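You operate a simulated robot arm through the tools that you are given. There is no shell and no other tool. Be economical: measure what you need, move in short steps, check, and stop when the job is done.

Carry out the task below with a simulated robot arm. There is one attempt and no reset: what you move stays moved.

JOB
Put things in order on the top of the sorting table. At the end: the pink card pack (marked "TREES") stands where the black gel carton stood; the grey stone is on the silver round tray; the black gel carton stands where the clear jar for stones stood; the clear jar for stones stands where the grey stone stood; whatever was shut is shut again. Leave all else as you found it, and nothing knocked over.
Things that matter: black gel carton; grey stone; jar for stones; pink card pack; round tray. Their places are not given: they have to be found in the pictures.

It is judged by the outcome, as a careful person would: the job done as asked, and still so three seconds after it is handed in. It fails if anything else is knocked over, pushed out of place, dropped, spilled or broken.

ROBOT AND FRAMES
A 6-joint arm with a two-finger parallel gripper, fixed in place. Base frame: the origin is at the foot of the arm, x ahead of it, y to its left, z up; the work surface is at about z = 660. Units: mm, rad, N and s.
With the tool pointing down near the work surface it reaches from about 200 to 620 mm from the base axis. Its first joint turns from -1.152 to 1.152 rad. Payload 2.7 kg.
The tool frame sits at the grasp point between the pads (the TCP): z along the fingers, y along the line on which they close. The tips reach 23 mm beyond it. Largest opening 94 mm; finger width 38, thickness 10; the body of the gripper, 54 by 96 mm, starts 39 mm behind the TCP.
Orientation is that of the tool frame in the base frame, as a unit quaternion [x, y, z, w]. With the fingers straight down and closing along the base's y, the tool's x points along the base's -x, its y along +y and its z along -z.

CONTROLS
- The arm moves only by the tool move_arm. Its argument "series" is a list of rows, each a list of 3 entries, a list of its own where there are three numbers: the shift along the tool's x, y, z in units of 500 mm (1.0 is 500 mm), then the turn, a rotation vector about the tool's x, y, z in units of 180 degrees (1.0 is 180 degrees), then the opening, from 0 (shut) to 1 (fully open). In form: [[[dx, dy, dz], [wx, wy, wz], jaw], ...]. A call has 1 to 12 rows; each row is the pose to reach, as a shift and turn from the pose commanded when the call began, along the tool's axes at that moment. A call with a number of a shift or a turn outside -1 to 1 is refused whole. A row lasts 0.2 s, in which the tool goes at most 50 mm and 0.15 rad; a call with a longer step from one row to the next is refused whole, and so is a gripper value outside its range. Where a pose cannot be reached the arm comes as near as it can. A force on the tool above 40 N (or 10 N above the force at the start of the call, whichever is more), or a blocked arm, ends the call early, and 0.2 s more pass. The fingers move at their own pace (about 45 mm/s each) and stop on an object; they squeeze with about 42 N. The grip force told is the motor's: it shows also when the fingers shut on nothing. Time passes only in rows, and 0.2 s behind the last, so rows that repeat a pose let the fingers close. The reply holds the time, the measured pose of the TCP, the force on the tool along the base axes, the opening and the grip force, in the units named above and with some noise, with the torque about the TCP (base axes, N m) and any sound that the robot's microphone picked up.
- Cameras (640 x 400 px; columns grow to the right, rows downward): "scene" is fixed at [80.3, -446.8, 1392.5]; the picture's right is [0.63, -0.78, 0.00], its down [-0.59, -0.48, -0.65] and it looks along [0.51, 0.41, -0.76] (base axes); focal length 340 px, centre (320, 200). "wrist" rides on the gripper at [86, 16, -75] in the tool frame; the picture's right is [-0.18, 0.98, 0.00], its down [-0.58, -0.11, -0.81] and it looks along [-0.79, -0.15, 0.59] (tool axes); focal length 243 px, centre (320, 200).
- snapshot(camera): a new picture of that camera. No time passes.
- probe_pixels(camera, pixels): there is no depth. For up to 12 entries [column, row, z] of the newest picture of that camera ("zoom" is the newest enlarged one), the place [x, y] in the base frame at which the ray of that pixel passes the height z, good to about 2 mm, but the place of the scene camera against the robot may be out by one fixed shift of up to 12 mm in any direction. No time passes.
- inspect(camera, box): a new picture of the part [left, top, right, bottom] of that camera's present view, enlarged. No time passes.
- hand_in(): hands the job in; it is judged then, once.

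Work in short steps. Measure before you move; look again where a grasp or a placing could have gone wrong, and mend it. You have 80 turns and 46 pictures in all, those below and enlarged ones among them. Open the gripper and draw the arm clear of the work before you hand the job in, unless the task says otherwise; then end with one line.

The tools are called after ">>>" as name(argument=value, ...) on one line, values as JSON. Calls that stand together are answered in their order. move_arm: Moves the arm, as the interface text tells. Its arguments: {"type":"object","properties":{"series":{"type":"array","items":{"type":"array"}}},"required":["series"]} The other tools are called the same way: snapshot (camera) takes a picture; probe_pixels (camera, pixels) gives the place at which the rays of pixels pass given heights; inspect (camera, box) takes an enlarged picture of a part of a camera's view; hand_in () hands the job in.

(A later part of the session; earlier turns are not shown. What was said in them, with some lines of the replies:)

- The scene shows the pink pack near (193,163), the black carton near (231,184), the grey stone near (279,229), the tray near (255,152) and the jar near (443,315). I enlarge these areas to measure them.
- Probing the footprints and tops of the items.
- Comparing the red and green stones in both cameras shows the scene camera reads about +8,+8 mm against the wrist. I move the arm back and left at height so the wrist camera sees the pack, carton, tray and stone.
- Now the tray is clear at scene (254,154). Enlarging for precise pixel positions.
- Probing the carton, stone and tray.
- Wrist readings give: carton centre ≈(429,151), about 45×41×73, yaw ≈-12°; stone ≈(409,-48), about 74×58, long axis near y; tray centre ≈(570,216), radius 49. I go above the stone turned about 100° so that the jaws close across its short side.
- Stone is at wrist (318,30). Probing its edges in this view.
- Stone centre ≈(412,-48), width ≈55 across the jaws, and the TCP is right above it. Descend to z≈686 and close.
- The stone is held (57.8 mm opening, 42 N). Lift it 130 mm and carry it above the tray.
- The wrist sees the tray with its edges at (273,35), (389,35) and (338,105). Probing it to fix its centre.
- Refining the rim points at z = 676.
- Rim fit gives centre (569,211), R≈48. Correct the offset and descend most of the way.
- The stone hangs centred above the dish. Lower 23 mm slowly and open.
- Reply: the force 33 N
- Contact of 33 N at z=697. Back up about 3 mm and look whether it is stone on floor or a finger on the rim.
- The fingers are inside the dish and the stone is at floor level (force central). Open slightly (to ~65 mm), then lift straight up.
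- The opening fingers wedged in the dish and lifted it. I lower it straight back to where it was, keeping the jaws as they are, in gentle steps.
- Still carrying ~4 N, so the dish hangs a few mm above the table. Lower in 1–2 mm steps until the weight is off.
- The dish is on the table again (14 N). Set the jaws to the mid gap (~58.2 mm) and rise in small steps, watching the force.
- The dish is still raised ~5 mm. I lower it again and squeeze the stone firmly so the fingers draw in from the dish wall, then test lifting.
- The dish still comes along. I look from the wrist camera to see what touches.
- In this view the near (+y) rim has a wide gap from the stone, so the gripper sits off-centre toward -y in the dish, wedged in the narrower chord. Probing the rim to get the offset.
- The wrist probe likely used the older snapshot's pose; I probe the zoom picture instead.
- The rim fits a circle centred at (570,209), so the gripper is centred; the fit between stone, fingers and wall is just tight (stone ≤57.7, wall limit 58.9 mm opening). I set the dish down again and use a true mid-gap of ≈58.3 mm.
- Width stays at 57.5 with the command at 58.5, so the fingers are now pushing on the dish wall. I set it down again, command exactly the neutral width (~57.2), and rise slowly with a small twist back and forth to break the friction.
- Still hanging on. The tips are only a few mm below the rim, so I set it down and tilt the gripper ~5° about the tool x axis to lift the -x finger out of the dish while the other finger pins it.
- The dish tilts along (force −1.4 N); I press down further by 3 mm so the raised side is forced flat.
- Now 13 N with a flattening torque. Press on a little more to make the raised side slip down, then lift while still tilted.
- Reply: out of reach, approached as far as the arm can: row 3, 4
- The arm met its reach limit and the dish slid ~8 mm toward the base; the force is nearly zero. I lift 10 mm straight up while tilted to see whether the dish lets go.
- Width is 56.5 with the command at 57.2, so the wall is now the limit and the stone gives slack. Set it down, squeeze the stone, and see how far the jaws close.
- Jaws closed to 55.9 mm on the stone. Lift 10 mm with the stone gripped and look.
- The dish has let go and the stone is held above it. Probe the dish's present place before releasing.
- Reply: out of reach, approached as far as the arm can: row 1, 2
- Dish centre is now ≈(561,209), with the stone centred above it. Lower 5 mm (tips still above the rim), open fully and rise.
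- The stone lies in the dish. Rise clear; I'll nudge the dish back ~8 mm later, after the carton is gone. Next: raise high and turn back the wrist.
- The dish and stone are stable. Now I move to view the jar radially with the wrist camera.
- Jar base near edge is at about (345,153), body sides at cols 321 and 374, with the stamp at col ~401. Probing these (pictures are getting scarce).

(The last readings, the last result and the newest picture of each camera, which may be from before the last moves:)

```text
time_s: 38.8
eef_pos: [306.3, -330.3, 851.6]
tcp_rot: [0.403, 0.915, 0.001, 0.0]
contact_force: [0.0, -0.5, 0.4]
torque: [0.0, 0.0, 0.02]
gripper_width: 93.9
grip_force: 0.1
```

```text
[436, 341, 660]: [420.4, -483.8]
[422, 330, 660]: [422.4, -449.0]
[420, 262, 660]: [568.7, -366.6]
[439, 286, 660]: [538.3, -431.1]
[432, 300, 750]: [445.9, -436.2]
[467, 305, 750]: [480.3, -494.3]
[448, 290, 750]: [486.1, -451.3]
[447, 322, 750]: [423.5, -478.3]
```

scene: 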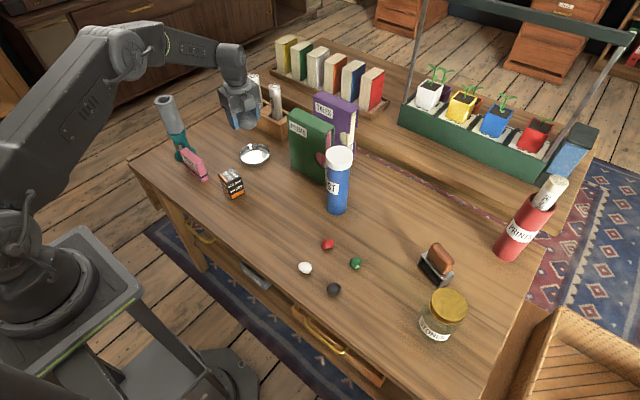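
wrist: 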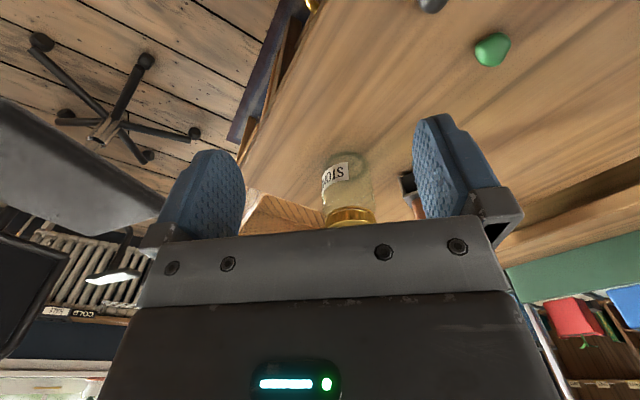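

Jar: centre ≈(447,-475), R≈40, top ≈757, 652 mm from the base, so I tilt the fingers 20° outward to reach it. First to a point above it (z≈800).

>>> move_arm(series=[[[-0.07, 0.002, 0], [0, -0.022, 0], 1], [[-0.14, 0.005, 0], [0, -0.044, 0], 1], [[-0.22, 0.007, 0.02], [0, -0.067, 0], 1], [[-0.3, 0.01, 0.05], [0, -0.089, 0], 1], [[-0.3788, 0.0122, 0.08], [0, -0.111, 0], 1], [[-0.3788, 0.0122, 0.1032], [0, -0.111, 0], 1], [[-0.3788, 0.0122, 0.1032], [0, -0.111, 0], 1]])

>>> inspect(camera="scene", box=[380, 230, 508, 350])

```text
time_s: 40.4
eef_pos: [438.1, -467.1, 800.8]
tcp_rot: [0.396, 0.902, -0.07, 0.158]
contact_force: [-0.1, 0.5, 0.8]
torque: [-0.04, 0.01, 0.05]
gripper_width: 94.1
grip_force: 0.0
```

```text
3.33 times, centred on (444, 290) of scene
```

zoom: 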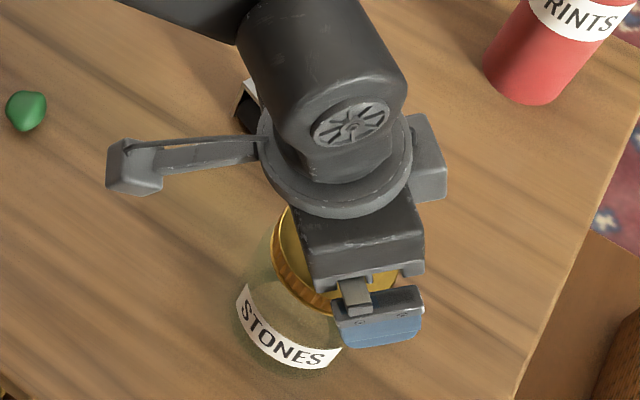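

Checking the finger and lid positions relative to each other.

>>> probe_pixels(camera="zoom", pixels=[[380, 345, 780], [423, 335, 780], [343, 345, 780], [270, 250, 750], [402, 270, 750], [320, 313, 742], [232, 300, 690], [290, 372, 660], [240, 330, 660]])

```text
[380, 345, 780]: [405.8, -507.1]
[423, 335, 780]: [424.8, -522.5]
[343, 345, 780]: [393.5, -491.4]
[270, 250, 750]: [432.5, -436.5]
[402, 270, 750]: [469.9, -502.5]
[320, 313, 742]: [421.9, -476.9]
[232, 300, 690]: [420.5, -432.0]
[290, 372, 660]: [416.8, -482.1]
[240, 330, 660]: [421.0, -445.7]
```

The jar lies within a few mm of the jaw centre line. Descend vertically to z≈729 with the tilt kept, then close.

>>> move_arm(series=[[[0.012, 0, 0.034], [0, 0, 0], 1], [[0.024, 0, 0.068], [0, 0, 0], 1], [[0.036, 0, 0.1], [0, 0, 0], 1], [[0.044, 0, 0.12], [0, 0, 0], 1], [[0.049, 0, 0.135], [0, 0, 0], 1], [[0.049, 0, 0.135], [0, 0, 0], 1]])

>>> snapshot(camera="wrist")

```text
time_s: 41.5
eef_pos: [443.7, -470.4, 744.2]
tcp_rot: [0.396, 0.9, -0.073, 0.167]
contact_force: [-1.3, 1.2, 10.3]
torque: [0.17, 0.17, -0.01]
gripper_width: 94.0
grip_force: 0.1
stopped in row 5: the force on the tool passed its limit (the readings are from after the stop); the commanded pose is now the measured one
```

```text
12 pictures are left
```

wrist: 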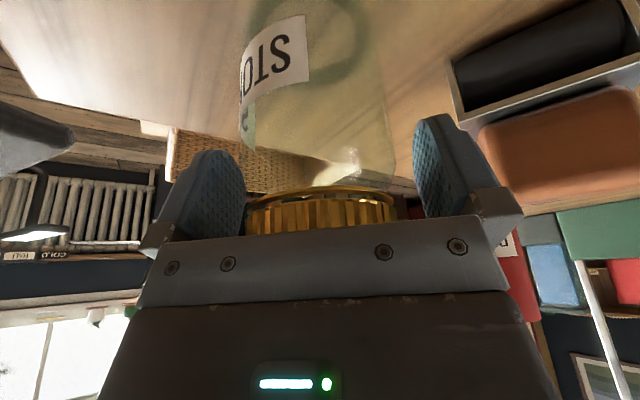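

The palm touched the lid at z=744 (lid taller than thought); the jar lies between the fingers (cols 240–395). Rise 2 mm and close.

>>> move_arm(series=[[[-0.0014, 0, -0.0038], [0, 0, 0], 1], [[-0.0014, 0, -0.0038], [0, 0, 0], 0.9], [[-0.0014, 0, -0.0038], [0, 0, 0], 0.8], [[-0.0014, 0, -0.0038], [0, 0, 0], 0.65], [[-0.0014, 0, -0.0038], [0, 0, 0], 0.6], [[-0.0014, 0, -0.0038], [0, 0, 0], 0.6]])

```text
time_s: 42.9
eef_pos: [441.1, -471.6, 743.7]
tcp_rot: [0.396, 0.9, -0.073, 0.165]
contact_force: [-2.3, -3.1, 10.1]
torque: [-0.07, 0.37, 0.11]
gripper_width: 71.7
grip_force: 41.8
```

Gripped at 71.7 mm. Lift 12 mm gently and check that the jar comes along.

>>> move_arm(series=[[[-0.003, 0, -0.0085], [0, 0, 0], 0.6], [[-0.006, 0, -0.017], [0, 0, 0], 0.6], [[-0.0095, 0, -0.026], [0, 0, 0], 0.6], [[-0.0095, 0, -0.026], [0, 0, 0], 0.6]])

>>> snapshot(camera="wrist")

```text
time_s: 43.9
eef_pos: [442.0, -469.4, 757.0]
tcp_rot: [0.396, 0.901, -0.072, 0.164]
contact_force: [0.5, -0.6, -2.1]
torque: [0.02, 0.0, 0.03]
gripper_width: 71.7
grip_force: 41.7
```

```text
11 pictures are left
```

wrist: 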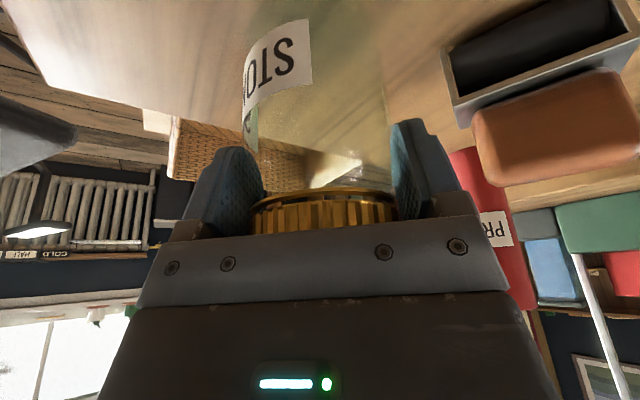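

The whole jar hangs in the grip (2–2.5 N). Lift 45 mm and carry it to above the stone's old place (411,-48), turning ~41° about the vertical with the tilt kept.

>>> move_arm(series=[[[-0.0316, 0, -0.0842], [0, 0, 0], 0.6], [[0.0311, 0.0518, -0.1078], [-0.008, 0, -0.0212], 0.6], [[0.0938, 0.1036, -0.1313], [-0.016, 0, -0.0424], 0.6], [[0.1564, 0.1554, -0.1549], [-0.0239, 0, -0.0637], 0.6], [[0.2191, 0.2072, -0.1784], [-0.0319, 0, -0.0849], 0.6], [[0.2818, 0.259, -0.202], [-0.0399, 0, -0.1061], 0.6], [[0.3445, 0.3108, -0.2256], [-0.0479, 0, -0.1273], 0.6], [[0.4072, 0.3626, -0.2491], [-0.0559, 0, -0.1485], 0.6], [[0.4698, 0.4144, -0.2727], [-0.0638, 0, -0.1698], 0.6], [[0.5325, 0.4662, -0.2962], [-0.0718, 0, -0.191], 0.6], [[0.5952, 0.518, -0.3198], [-0.0798, 0, -0.2122], 0.6], [[0.5952, 0.518, -0.3198], [-0.0798, 0, -0.2122], 0.6]])

>>> snapshot(camera="scene")

```text
time_s: 46.5
eef_pos: [405.0, -78.0, 801.4]
tcp_rot: [0.092, 0.981, -0.001, 0.171]
contact_force: [0.0, 0.7, -1.8]
torque: [0.0, -0.01, 0.01]
gripper_width: 72.1
grip_force: 42.2
out of reach, approached as far as the arm can: row 8, 9, 10, 11, 12
```

```text
10 pictures are left
```

scene: 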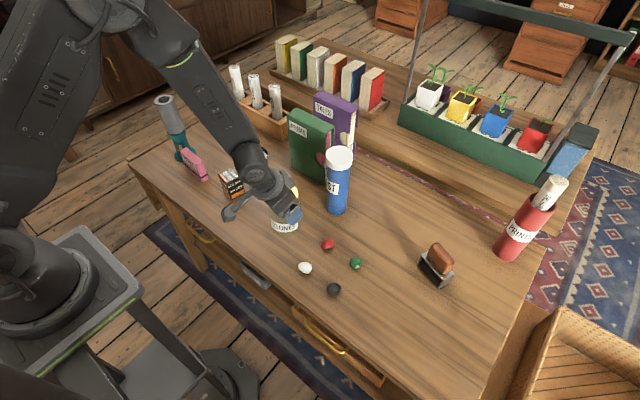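

Stopped at (405,-78), 30 mm short and with a slight tilt error. Try the remaining 30 mm as a pure shift.

>>> move_arm(series=[[[0.0034, 0.03, -0.0012], [0, 0, 0], 0.6], [[0.0068, 0.0598, -0.0024], [0, 0, 0], 0.6], [[0.0068, 0.0598, -0.0024], [0, 0, 0], 0.6]])

```text
time_s: 47.3
eef_pos: [397.8, -67.4, 797.4]
tcp_rot: [0.093, 0.981, -0.003, 0.172]
contact_force: [0.0, -0.1, -1.3]
torque: [-0.02, 0.02, 0.02]
gripper_width: 71.6
grip_force: 41.9
out of reach, approached as far as the arm can: row 1, 2, 3
```

This looks like a straight-wrist singularity (tool parallel to the forearm). I go back outward and up, returning the heading, then will come in with the tilt pointing sideways instead.

>>> move_arm(series=[[[-0.032, -0.05, -0.007], [0.0121, 0, 0.0321], 0.6], [[-0.063, -0.1, -0.014], [0.0241, 0, 0.0641], 0.6], [[-0.095, -0.15, -0.021], [0.0362, 0, 0.0962], 0.6], [[-0.127, -0.2, -0.028], [0.0483, 0, 0.1283], 0.6], [[-0.158, -0.25, -0.035], [0.0603, 0, 0.1603], 0.6], [[-0.19, -0.301, -0.042], [0.0724, 0, 0.1924], 0.6], [[-0.19, -0.301, -0.042], [0.0724, 0, 0.1924], 0.6]])

```text
time_s: 48.9
eef_pos: [452.4, -232.7, 844.7]
tcp_rot: [0.399, 0.902, -0.06, 0.152]
contact_force: [-0.7, 0.2, -1.1]
torque: [0.02, 0.0, 0.0]
gripper_width: 71.3
grip_force: 41.9
out of reach, approached as far as the arm can: row 1, 2, 3, 4
```

Now the pose is nearly as at the grasp. Turn a further 40° about the vertical in place, so the tilt points toward −y.

>>> move_arm(series=[[[0, 0, 0], [0.0119, 0, 0.035], 0.6], [[0, 0, 0], [0.0238, 0, 0.0701], 0.6], [[0, 0, 0], [0.0358, 0, 0.1051], 0.6], [[0, 0, 0], [0.0477, 0, 0.1401], 0.6], [[0, 0, 0], [0.0596, 0, 0.1752], 0.6], [[0, 0, 0], [0.0715, 0, 0.2102], 0.6], [[0, 0, 0], [0.0715, 0, 0.2102], 0.6]])

```text
time_s: 50.5
eef_pos: [449.9, -231.1, 844.4]
tcp_rot: [0.684, 0.712, -0.106, 0.119]
contact_force: [0.3, 0.0, -2.0]
torque: [-0.01, 0.0, -0.01]
gripper_width: 71.7
grip_force: 42.4
```

Heading is 92°, tilt 18°. Move above the stone's old place (TCP target (411,-44), z 820) and restore the exact grasp tilt.

>>> move_arm(series=[[[0.0745, -0.0126, -0.0146], [0.0008, -0.0025, 0], 0.6], [[0.149, -0.0252, -0.0291], [0.0016, -0.0051, 0], 0.6], [[0.2236, -0.0378, -0.0437], [0.0024, -0.0076, 0], 0.6], [[0.2981, -0.0504, -0.0582], [0.0032, -0.0102, 0], 0.6], [[0.3726, -0.063, -0.0728], [0.0039, -0.0127, 0], 0.6], [[0.3726, -0.063, -0.0728], [0.0039, -0.0127, 0], 0.6]])

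```text
time_s: 51.9
eef_pos: [409.6, -40.2, 819.9]
tcp_rot: [0.682, 0.709, -0.123, 0.129]
contact_force: [-0.4, -0.1, -2.3]
torque: [-0.01, -0.03, -0.01]
gripper_width: 71.6
grip_force: 41.2
```

Pose as wanted. Descend to about 4 mm above touch-down and check.

>>> move_arm(series=[[[0.01, 0.0025, 0.034], [0, 0, 0], 0.6], [[0.022, 0.0025, 0.07], [0, 0, 0], 0.6], [[0.033, 0.0025, 0.105], [0, 0, 0], 0.6], [[0.04, 0.0025, 0.128], [0, 0, 0], 0.6], [[0.0434, 0.0025, 0.1376], [0, 0, 0], 0.6], [[0.0434, 0.0025, 0.1376], [0, 0, 0], 0.6]])

>>> inspect(camera="scene", box=[220, 170, 348, 250])

```text
time_s: 53.3
eef_pos: [412.9, -48.8, 747.0]
tcp_rot: [0.682, 0.709, -0.124, 0.128]
contact_force: [0.4, 0.8, -1.5]
torque: [0.01, -0.02, 0.02]
gripper_width: 71.6
grip_force: 42.4
```

```text
5.00 times, centred on (284, 210) of scene
```

zoom: 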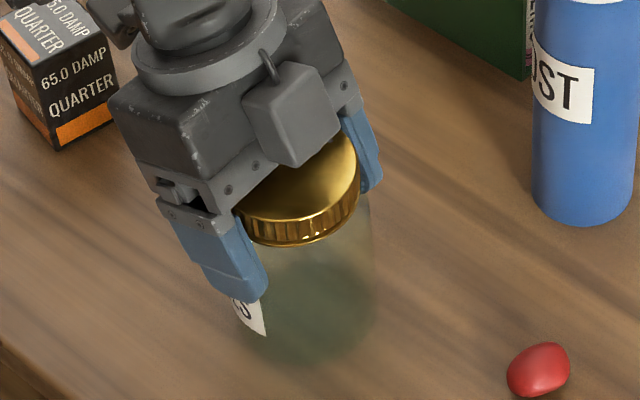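

Probing the jar's base and lid to see where it would stand.

>>> probe_pixels(camera="zoom", pixels=[[300, 371, 663], [378, 310, 663], [245, 345, 663], [234, 212, 757], [361, 180, 757], [300, 247, 742]])

```text
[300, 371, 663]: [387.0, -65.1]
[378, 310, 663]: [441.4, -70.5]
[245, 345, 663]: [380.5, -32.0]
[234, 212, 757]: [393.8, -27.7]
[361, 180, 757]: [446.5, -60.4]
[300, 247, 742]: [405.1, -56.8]
```

Jar would stand at ≈(409,-52); shift +2,+3 mm and lower to contact.

>>> move_arm(series=[[[0.0056, 0.004, -0.002], [0, 0, 0], 0.6], [[0.0068, 0.004, 0.001], [0, 0, 0], 0.6], [[0.0077, 0.004, 0.0035], [0, 0, 0], 0.6], [[0.0081, 0.004, 0.0045], [0, 0, 0], 0.6], [[0.0081, 0.004, 0.0045], [0, 0, 0], 0.6]])

```text
time_s: 54.5
eef_pos: [414.5, -43.8, 743.8]
tcp_rot: [0.682, 0.709, -0.123, 0.129]
contact_force: [-5.2, 6.4, 17.9]
torque: [0.25, 0.61, -0.15]
gripper_width: 71.8
grip_force: 42.2
```

Contact (18 N) at z=743.8. Open and rise vertically.

>>> move_arm(series=[[[-0.0005, 0, -0.0012], [0, 0, 0], 0.6], [[-0.0005, 0, -0.0012], [0, 0, 0], 0.8], [[-0.0005, 0, -0.0012], [0, 0, 0], 0.95], [[-0.0005, 0, -0.0012], [0, 0, 0], 1], [[-0.01, 0, -0.027], [0, 0, 0], 1], [[-0.028, 0, -0.075], [0, 0, 0], 1], [[-0.05, 0, -0.133], [0, 0, 0], 1], [[-0.08, 0, -0.213], [0, 0, 0], 1], [[-0.08, 0, -0.213], [0, 0, 0], 1]])

>>> inspect(camera="scene", box=[160, 120, 352, 240])

```text
time_s: 56.5
eef_pos: [414.1, -45.9, 858.7]
tcp_rot: [0.681, 0.71, -0.124, 0.128]
contact_force: [0.5, 1.1, 1.2]
torque: [0.02, 0.01, 0.01]
gripper_width: 94.3
grip_force: 0.0
```

```text
3.33 times, centred on (256, 180) of scene
```

zoom: 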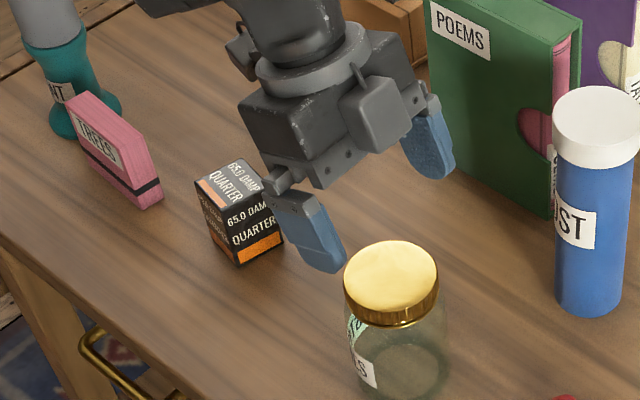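

The jar stands upright at the stone's old place. Next I go above the carton (429,151), heading turned to its faces (78.5°), keeping the 20° lean.

>>> move_arm(series=[[[0.069, 0.0077, -0.0016], [0.0045, 0, 0.012], 1], [[0.1385, 0.0155, -0.0031], [0.009, 0, 0.0241], 1], [[0.2078, 0.0232, -0.0047], [0.0136, 0, 0.0362], 1], [[0.277, 0.0309, -0.0063], [0.0181, 0, 0.0482], 1], [[0.3463, 0.0387, -0.0078], [0.0227, 0, 0.0603], 1], [[0.4155, 0.0464, -0.0094], [0.0272, 0, 0.0723], 1], [[0.4155, 0.0464, -0.0094], [0.0272, 0, 0.0723], 1]])

>>> snapshot(camera="wrist")

```text
time_s: 58.1
eef_pos: [430.7, 153.2, 788.3]
tcp_rot: [0.763, 0.621, -0.139, 0.112]
contact_force: [-0.5, -0.5, 0.6]
torque: [0.02, 0.01, -0.01]
gripper_width: 94.1
grip_force: 0.1
```

```text
7 pictures are left
```

wrist: 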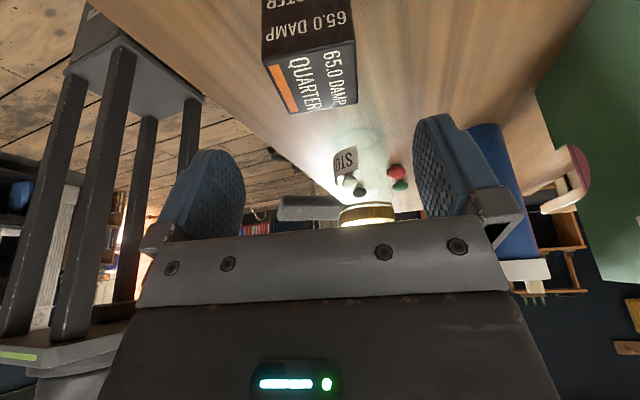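

Probing the carton's top face corners at z=733.

>>> probe_pixels(camera="wrist", pixels=[[264, 64, 733], [354, 39, 733], [281, 115, 733], [357, 103, 733]])

```text
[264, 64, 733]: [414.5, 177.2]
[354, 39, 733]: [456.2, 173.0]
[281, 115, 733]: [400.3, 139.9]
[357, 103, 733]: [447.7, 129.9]
```

Carton centre ≈(430,154), matching the TCP (431,153). Descend to z≈710 and close.

>>> move_arm(series=[[[0.012, 0, 0.032], [0, 0, 0], 1], [[0.024, 0, 0.064], [0, 0, 0], 1], [[0.036, 0, 0.096], [0, 0, 0], 1], [[0.048, 0, 0.128], [0, 0, 0], 1], [[0.055, 0, 0.146], [0, 0, 0], 1], [[0.055, 0, 0.146], [0, 0, 0], 0.7], [[0.055, 0, 0.146], [0, 0, 0], 0.5], [[0.055, 0, 0.146], [0, 0, 0], 0.35], [[0.055, 0, 0.146], [0, 0, 0], 0.3], [[0.055, 0, 0.146], [0, 0, 0], 0.3]])

```text
time_s: 60.3
eef_pos: [429.3, 154.5, 710.3]
tcp_rot: [0.762, 0.622, -0.138, 0.112]
contact_force: [-1.0, 0.3, 0.3]
torque: [0.0, -0.05, 0.0]
gripper_width: 45.6
grip_force: 42.0
```

Carton gripped (45.6 mm). Lift 150 mm and carry over past the jar to (450,-231).

>>> move_arm(series=[[[-0.0264, 0, -0.0702], [0, 0, 0], 0.3], [[-0.0528, 0, -0.1404], [0, 0, 0], 0.3], [[-0.0792, 0, -0.2106], [0, 0, 0], 0.3], [[-0.1056, 0, -0.2808], [0, 0, 0], 0.3], [[-0.193, 0.0244, -0.2479], [0, 0, 0], 0.3], [[-0.2804, 0.0489, -0.2151], [0, 0, 0], 0.3], [[-0.3679, 0.0733, -0.1822], [0, 0, 0], 0.3], [[-0.4553, 0.0978, -0.1493], [0, 0, 0], 0.3], [[-0.5427, 0.1222, -0.1164], [0, 0, 0], 0.3], [[-0.6301, 0.1467, -0.0836], [0, 0, 0], 0.3], [[-0.7176, 0.1711, -0.0507], [0, 0, 0], 0.3], [[-0.805, 0.1956, -0.0178], [0, 0, 0], 0.3]])

```text
time_s: 62.9
eef_pos: [452.3, -235.8, 859.1]
tcp_rot: [0.762, 0.623, -0.139, 0.112]
contact_force: [-1.1, 1.1, -0.6]
torque: [-0.04, -0.01, 0.0]
gripper_width: 45.6
grip_force: 42.3
```

Turn 54.6° about the vertical and go out to above the jar's old place (444,-474), z 790.

>>> move_arm(series=[[[-0.03, 0.006, 0.022], [-0.0119, 0, -0.0315], 0.3], [[-0.07, 0.014, 0.053], [-0.0237, 0, -0.0631], 0.3], [[-0.12, 0.0243, 0.0903], [-0.0356, 0, -0.0946], 0.3], [[-0.17, 0.0345, 0.128], [-0.0475, 0, -0.1262], 0.3], [[-0.22, 0.0446, 0.1656], [-0.0593, 0, -0.1577], 0.3], [[-0.27, 0.0547, 0.2033], [-0.0712, 0, -0.1893], 0.3], [[-0.315, 0.0639, 0.2371], [-0.0831, 0, -0.2208], 0.3], [[-0.355, 0.072, 0.2673], [-0.0949, 0, -0.2524], 0.3], [[-0.3916, 0.0794, 0.2948], [-0.1068, 0, -0.2839], 0.3], [[-0.3916, 0.0794, 0.2948], [-0.1068, 0, -0.2839], 0.3]])

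```text
time_s: 65.1
eef_pos: [441.1, -472.3, 790.9]
tcp_rot: [0.392, 0.903, -0.07, 0.163]
contact_force: [-0.2, 0.0, -1.7]
torque: [-0.03, 0.01, 0.01]
gripper_width: 45.3
grip_force: 41.9
```

In position. Lower to ~3 mm above the table.

>>> move_arm(series=[[[0.006, 0.0014, 0.03], [0, 0, 0], 0.3], [[0.02, 0.0014, 0.07], [0, 0, 0], 0.3], [[0.033, 0.0014, 0.105], [0, 0, 0], 0.3], [[0.042, 0.0014, 0.128], [0, 0, 0], 0.3], [[0.0488, 0.0014, 0.1462], [0, 0, 0], 0.3], [[0.0488, 0.0014, 0.1462], [0, 0, 0], 0.3]])

```text
time_s: 66.5
eef_pos: [444.1, -476.1, 714.8]
tcp_rot: [0.393, 0.902, -0.071, 0.164]
contact_force: [0.9, -0.5, -0.4]
torque: [0.0, -0.02, 0.01]
gripper_width: 45.7
grip_force: 42.3
```

>>> move_arm(series=[[[0.0016, 0, 0.0043], [0, 0, 0], 0.3], [[0.0028, 0, 0.0075], [0, 0, 0], 0.3], [[0.0035, 0, 0.0093], [0, 0, 0], 0.3], [[0.0035, 0, 0.0093], [0, 0, 0], 0.3]])

```text
time_s: 67.5
eef_pos: [444.3, -472.9, 711.1]
tcp_rot: [0.392, 0.902, -0.071, 0.164]
contact_force: [-1.3, 1.1, 4.6]
torque: [0.03, 0.06, -0.03]
gripper_width: 45.6
grip_force: 42.1
```

Contact at z=711 (4.6 N). Open and rise vertically.

>>> move_arm(series=[[[0, 0, 0], [0, 0, 0], 0.6], [[0, 0, 0], [0, 0, 0], 0.8], [[0, 0, 0], [0, 0, 0], 1], [[0, 0, 0], [0, 0, 0], 1], [[-0.014, 0, -0.037], [0, 0, 0], 1], [[-0.04, 0, -0.1], [0, 0, 0], 1], [[-0.07, 0, -0.185], [0, 0, 0], 1], [[-0.1, 0, -0.27], [0, 0, 0], 1], [[-0.1, 0, -0.27], [0, 0, 0], 1]])

>>> snapshot(camera="scene")

```text
time_s: 69.5
eef_pos: [442.5, -473.7, 853.7]
tcp_rot: [0.392, 0.903, -0.071, 0.162]
contact_force: [0.2, -0.7, 0.4]
torque: [-0.02, 0.03, 0.03]
gripper_width: 94.1
grip_force: 0.0
```

```text
6 pictures are left
```

scene: 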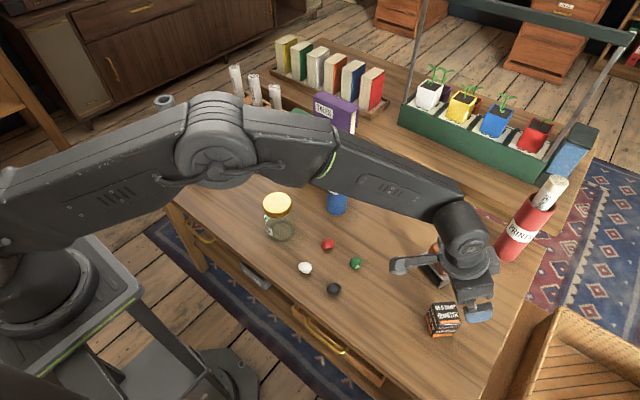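

The carton stands at the jar's place, at scene (443,319). Now straighten the tool and draw in before going to the pack.

>>> move_arm(series=[[[0.06, -0.002, -0.035], [0, 0, 0], 1], [[0.13, -0.004, -0.07], [0, 0.03, 0], 1], [[0.2, -0.006, -0.11], [0, 0.06, 0], 1], [[0.28, -0.008, -0.15], [0, 0.09, 0], 1], [[0.36, -0.01, -0.19], [0, 0.1135, 0], 1], [[0.36, -0.01, -0.19], [0, 0.1135, 0], 1]])

```text
time_s: 70.9
eef_pos: [302.5, -326.5, 881.3]
tcp_rot: [0.399, 0.917, 0.0, 0.0]
contact_force: [0.5, 0.6, -0.6]
torque: [0.0, 0.03, 0.01]
gripper_width: 93.9
grip_force: 0.1
```

Vertical now. Travel to the pack side at (405,230), turning toward heading 270° (camera on the −y side, away from the bottle).

>>> move_arm(series=[[[0.0562, 0.0757, 0], [0, 0, -0.047], 1], [[0.1125, 0.1515, 0], [0, 0, -0.094], 1], [[0.1687, 0.2272, 0], [0, 0, -0.141], 1], [[0.225, 0.303, 0], [0, 0, -0.188], 1], [[0.2812, 0.3787, 0], [0, 0, -0.235], 1], [[0.3375, 0.4545, 0], [0, 0, -0.282], 1], [[0.3937, 0.5302, 0], [0, 0, -0.329], 1], [[0.45, 0.606, 0], [0, 0, -0.376], 1], [[0.5062, 0.6817, 0], [0, 0, -0.423], 1], [[0.5625, 0.7575, 0], [0, 0, -0.47], 1], [[0.6187, 0.8332, 0], [0, 0, -0.517], 1], [[0.675, 0.909, 0], [0, 0, -0.564], 1]])

>>> move_arm(series=[[[0, 0, 0], [0, 0, -0.047], 1], [[0, 0, 0], [0, 0, -0.094], 1], [[0, 0, 0], [0, 0, -0.141], 1], [[0, 0, 0], [0, 0, -0.188], 1], [[0, 0, 0], [0, 0, -0.188], 1]])

>>> snapshot(camera="wrist")

```text
time_s: 73.5
eef_pos: [402.8, 227.2, 877.9]
tcp_rot: [-0.459, 0.889, -0.001, 0.001]
contact_force: [0.1, 0.9, -0.1]
torque: [0.01, 0.0, 0.0]
gripper_width: 94.1
grip_force: 0.1
```

```text
time_s: 74.7
eef_pos: [406.1, 227.7, 879.8]
tcp_rot: [-0.697, 0.717, -0.002, 0.0]
contact_force: [0.1, -0.5, 0.6]
torque: [-0.02, 0.0, 0.02]
gripper_width: 94.2
grip_force: 0.0
```

```text
5 pictures are left
```

wrist: 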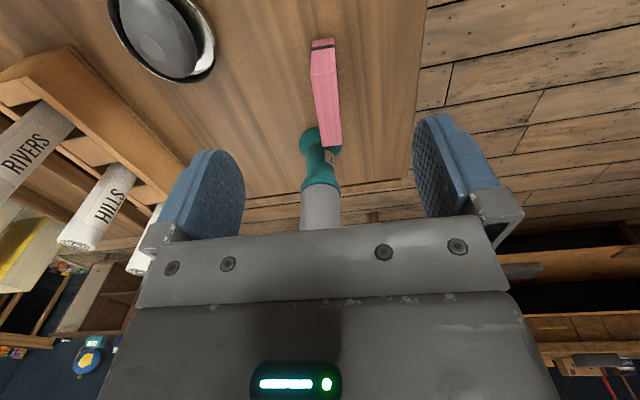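

Pack is at cols 311–343, rows 38–150; the dish rim is at the upper left. Probing both.

>>> probe_pixels(camera="wrist", pixels=[[312, 40, 660], [334, 37, 660], [311, 79, 730], [337, 74, 730], [318, 148, 730], [343, 146, 730], [108, 0, 676], [215, 45, 676], [170, 82, 676], [200, 75, 676], [130, 57, 676], [216, 25, 676]])

>>> inspect(camera="wrist", box=[264, 20, 392, 160])

```text
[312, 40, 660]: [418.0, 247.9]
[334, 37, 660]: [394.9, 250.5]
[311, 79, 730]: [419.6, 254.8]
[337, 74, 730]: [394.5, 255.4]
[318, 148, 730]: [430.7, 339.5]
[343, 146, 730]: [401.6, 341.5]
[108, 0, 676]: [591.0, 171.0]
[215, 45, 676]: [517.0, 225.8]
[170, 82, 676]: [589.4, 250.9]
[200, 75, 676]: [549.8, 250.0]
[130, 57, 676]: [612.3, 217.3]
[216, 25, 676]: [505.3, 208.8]
```

```text
2.86 times, centred on (328, 90) of wrist
```

zoom: 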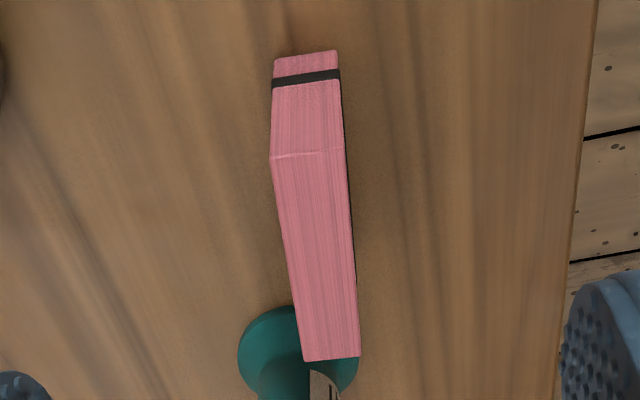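

>>> probe_pixels(camera="zoom", pixels=[[273, 57, 660], [337, 51, 660], [270, 158, 725], [345, 148, 725], [303, 361, 725], [360, 356, 725], [270, 158, 720], [345, 148, 720], [240, 350, 660], [290, 307, 660]])

```text
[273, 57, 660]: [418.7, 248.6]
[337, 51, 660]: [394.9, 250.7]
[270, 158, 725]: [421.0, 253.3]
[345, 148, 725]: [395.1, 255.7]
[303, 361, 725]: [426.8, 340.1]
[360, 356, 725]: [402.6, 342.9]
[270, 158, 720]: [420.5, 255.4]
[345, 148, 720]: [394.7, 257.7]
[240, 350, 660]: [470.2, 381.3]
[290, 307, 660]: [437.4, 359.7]
```

Pack: centre ≈(410,290), about 23×82, top ≈737, axis 4.5° off y; the bottle foot starts at y≈360. Move above, align, descend to z≈710 and close.

>>> move_arm(series=[[[-0.06, -0.002, 0], [0, 0, 0.008], 1], [[-0.1248, -0.0044, 0], [0, 0, 0.016], 1], [[-0.1248, -0.0044, 0.08], [0, 0, 0.016], 1], [[-0.1248, -0.0044, 0.16], [0, 0, 0.016], 1], [[-0.1248, -0.0044, 0.24], [0, 0, 0.016], 1], [[-0.1248, -0.0044, 0.3], [0, 0, 0.016], 1], [[-0.1248, -0.0044, 0.339], [0, 0, 0.016], 1], [[-0.1248, -0.0044, 0.339], [0, 0, 0.016], 1]])

>>> move_arm(series=[[[0, 0, 0], [0, 0, 0], 0.6], [[0, 0, 0], [0, 0, 0], 0.4], [[0, 0, 0], [0, 0, 0], 0.25], [[0, 0, 0], [0, 0, 0], 0.15], [[0, 0, 0], [0, 0, 0], 0.1], [[0, 0, 0], [0, 0, 0], 0.1]])

```text
time_s: 76.5
eef_pos: [410.3, 289.8, 710.5]
tcp_rot: [-0.678, 0.735, -0.001, 0.001]
contact_force: [0.0, -0.3, 0.7]
torque: [-0.05, 0.01, -0.03]
gripper_width: 93.8
grip_force: 0.0
```

```text
time_s: 77.9
eef_pos: [409.8, 291.1, 709.9]
tcp_rot: [-0.679, 0.734, -0.002, 0.0]
contact_force: [-0.5, 0.1, 0.8]
torque: [-0.01, 0.05, 0.01]
gripper_width: 23.5
grip_force: 42.1
```

Pack gripped (23.5 mm). Lift 50 mm, move to the carton's old place (429.5,153), and lower to just above the table.

>>> move_arm(series=[[[0, 0, -0.05], [0, 0, 0], 0.1], [[0, 0, -0.1], [0, 0, 0], 0.1], [[0.068, -0.0152, -0.1], [0, 0, 0], 0.1], [[0.136, -0.0304, -0.1], [0, 0, 0], 0.1], [[0.204, -0.0456, -0.1], [0, 0, 0], 0.1], [[0.272, -0.0608, -0.1], [0, 0, 0], 0.1], [[0.272, -0.0608, -0.1], [0, 0, 0], 0.1], [[0.272, -0.0608, -0.05], [0, 0, 0], 0.1], [[0.272, -0.0608, -0.01], [0, 0, 0], 0.1], [[0.272, -0.0608, -0.006], [0, 0, 0], 0.1], [[0.272, -0.0608, -0.006], [0, 0, 0], 0.1]])

```text
time_s: 80.3
eef_pos: [429.4, 151.6, 712.0]
tcp_rot: [-0.678, 0.735, -0.001, 0.001]
contact_force: [-0.6, -0.3, -0.8]
torque: [0.0, 0.0, 0.04]
gripper_width: 23.4
grip_force: 42.5
```

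Lower the last 2 mm, then open and rise.

>>> move_arm(series=[[[0, 0, 0.003], [0, 0, 0], 0.1], [[0, 0, 0.005], [0, 0, 0], 0.1], [[0, 0, 0.005], [0, 0, 0], 0.1]])

>>> move_arm(series=[[[0, 0, 0], [0, 0, 0], 0.4], [[0, 0, 0], [0, 0, 0], 0.6], [[0, 0, 0], [0, 0, 0], 0.8], [[0, 0, 0], [0, 0, 0], 1], [[0, 0, -0.06], [0, 0, 0], 1], [[0, 0, -0.14], [0, 0, 0], 1], [[0, 0, -0.22], [0, 0, 0], 1], [[0, 0, -0.28], [0, 0, 0], 1], [[0, 0, -0.28], [0, 0, 0], 0.5], [[0, 0, -0.28], [0, 0, 0], 0], [[0, 0, -0.28], [0, 0, 0], 0], [[0, 0, -0.28], [0, 0, 0], 0]])

>>> snapshot(camera="wrist")

```text
time_s: 81.1
eef_pos: [428.5, 152.3, 710.7]
tcp_rot: [-0.678, 0.735, -0.001, 0.0]
contact_force: [0.4, 0.3, -1.0]
torque: [0.0, 0.0, 0.0]
gripper_width: 23.6
grip_force: 42.3
```

```text
time_s: 83.7
eef_pos: [428.4, 152.5, 849.4]
tcp_rot: [-0.678, 0.735, -0.001, 0.0]
contact_force: [0.1, -0.4, -0.1]
torque: [-0.01, 0.03, 0.03]
gripper_width: 6.1
grip_force: 0.0
```

```text
3 pictures are left
```

wrist: 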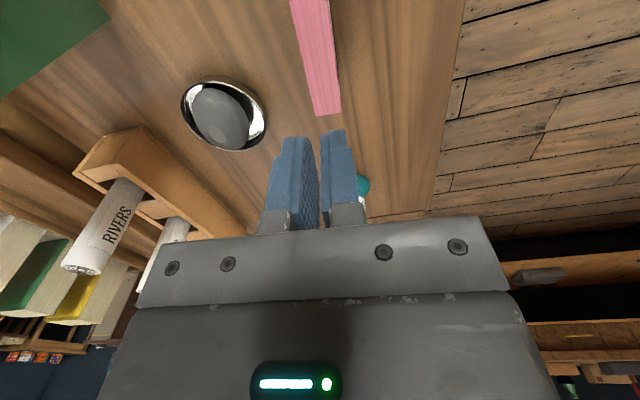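

The pack stands. The tray is fully in view: rim at left (181,103), right (266,122), top (210,76), bottom (235,152). Probe it.

>>> probe_pixels(camera="wrist", pixels=[[181, 103, 676], [266, 122, 676], [210, 76, 676], [236, 151, 672], [195, 82, 676], [257, 100, 676], [195, 133, 676], [262, 138, 674]])

```text
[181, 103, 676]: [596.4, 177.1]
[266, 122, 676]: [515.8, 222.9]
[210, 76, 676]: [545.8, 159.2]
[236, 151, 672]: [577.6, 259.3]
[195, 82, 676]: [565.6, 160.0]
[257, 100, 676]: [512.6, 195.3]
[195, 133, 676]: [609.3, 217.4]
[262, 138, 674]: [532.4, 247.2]
```

Tray centre is (561,209), i.e. 8 mm short of its original (569,211). I nudge it back with closed fingers from the −x side: go to (497,225) and descend clear of pack and rim.

>>> move_arm(series=[[[-0.052, -0.042, 0], [0, 0, 0], 0], [[-0.104, -0.084, 0], [0, 0, 0], 0], [[-0.1554, -0.1254, 0], [0, 0, 0], 0], [[-0.1554, -0.1254, 0], [0, 0, 0], 0], [[-0.1554, -0.1254, 0.08], [0, 0, 0], 0], [[-0.1554, -0.1254, 0.16], [0, 0, 0], 0], [[-0.1554, -0.1254, 0.24], [0, 0, 0], 0], [[-0.1554, -0.1254, 0.29], [0, 0, 0], 0], [[-0.1554, -0.1254, 0.32], [0, 0, 0], 0], [[-0.1554, -0.1254, 0.32], [0, 0, 0], 0]])

>>> inspect(camera="scene", box=[192, 115, 304, 185])

```text
time_s: 85.9
eef_pos: [496.5, 226.0, 690.4]
tcp_rot: [-0.678, 0.735, -0.001, 0.001]
contact_force: [0.0, 0.4, 0.2]
torque: [0.0, 0.01, 0.02]
gripper_width: 0.0
grip_force: 41.9
```

```text
5.71 times, centred on (248, 150) of scene
```

zoom: 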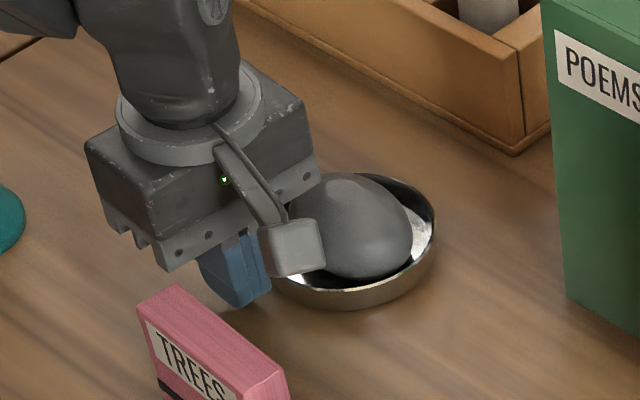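

Fingers are beside the rim. Push slowly +13 mm in x (about 8 mm of dish motion), then back off.

>>> move_arm(series=[[[0, -0.006, 0], [0, 0, 0], 0], [[0, -0.012, 0], [0, 0, 0], 0], [[0, -0.017, 0], [0, 0, 0], 0], [[0, -0.022, 0], [0, 0, 0], 0], [[0, -0.027, 0], [0, 0, 0], 0], [[0, -0.027, 0], [0, 0, 0], 0]])

>>> inspect(camera="scene", box=[192, 115, 304, 185])

```text
time_s: 87.3
eef_pos: [510.0, 223.4, 690.4]
tcp_rot: [-0.678, 0.735, -0.001, -0.001]
contact_force: [-2.2, 0.2, -0.1]
torque: [0.01, 0.01, -0.04]
gripper_width: 0.1
grip_force: 42.2
```

```text
5.71 times, centred on (248, 150) of scene
```

zoom: 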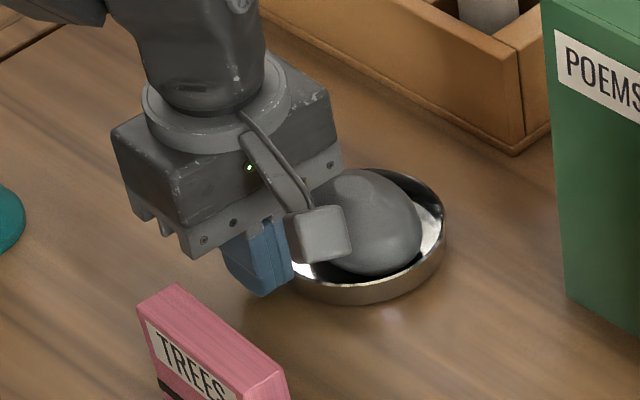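

The dish is back: right edge at scene 269.9 against 270.0 originally. Back off, rise and open, moving clear toward the base.

>>> move_arm(series=[[[0, 0.012, 0], [0, 0, 0], 0], [[0, 0.02, 0], [0, 0, 0], 0], [[0, 0.02, -0.08], [0, 0, 0], 0], [[0, 0.02, -0.16], [0, 0, 0], 0], [[0, 0.02, -0.25], [0, 0, 0], 0], [[0, 0.02, -0.34], [0, 0, 0], 0.3], [[0, 0.02, -0.43], [0, 0, 0], 0.6], [[0, 0.11, -0.45], [0, 0, 0], 1], [[0, 0.2, -0.45], [0, 0, 0], 1], [[0, 0.29, -0.45], [0, 0, 0], 1], [[0, 0.38, -0.45], [0, 0, 0], 1], [[0, 0.38, -0.45], [0, 0, 0], 1]])

>>> snapshot(camera="scene")

```text
time_s: 89.9
eef_pos: [320.2, 240.2, 914.3]
tcp_rot: [-0.678, 0.735, -0.001, 0.0]
contact_force: [0.2, -0.5, 0.9]
torque: [-0.03, -0.01, 0.03]
gripper_width: 94.0
grip_force: 0.0
```

```text
0 pictures are left
```

scene: 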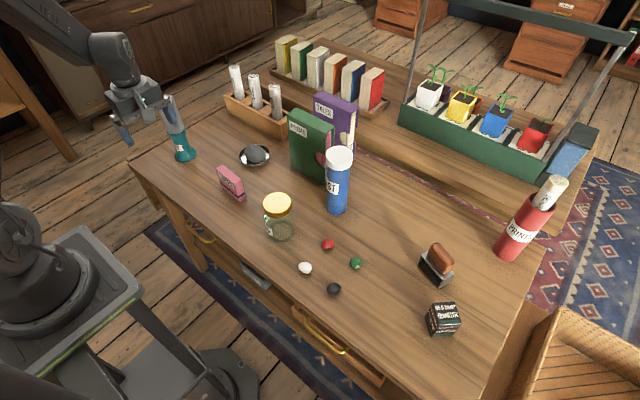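

All is in place: the pack at (231,183), the stone in the tray at (255,154), the jar shut at (278,217) and the carton at (443,319). The bottle, books and small stones are untouched. Handing in.

>>> hand_in()

```text
The job is handed in.
```

The job is handed in with all four items standing in their asked places and the jar's lid still on; along the way the tray was lifted and slid about 8 mm, and I pushed it back to within about 1 mm of where it started.
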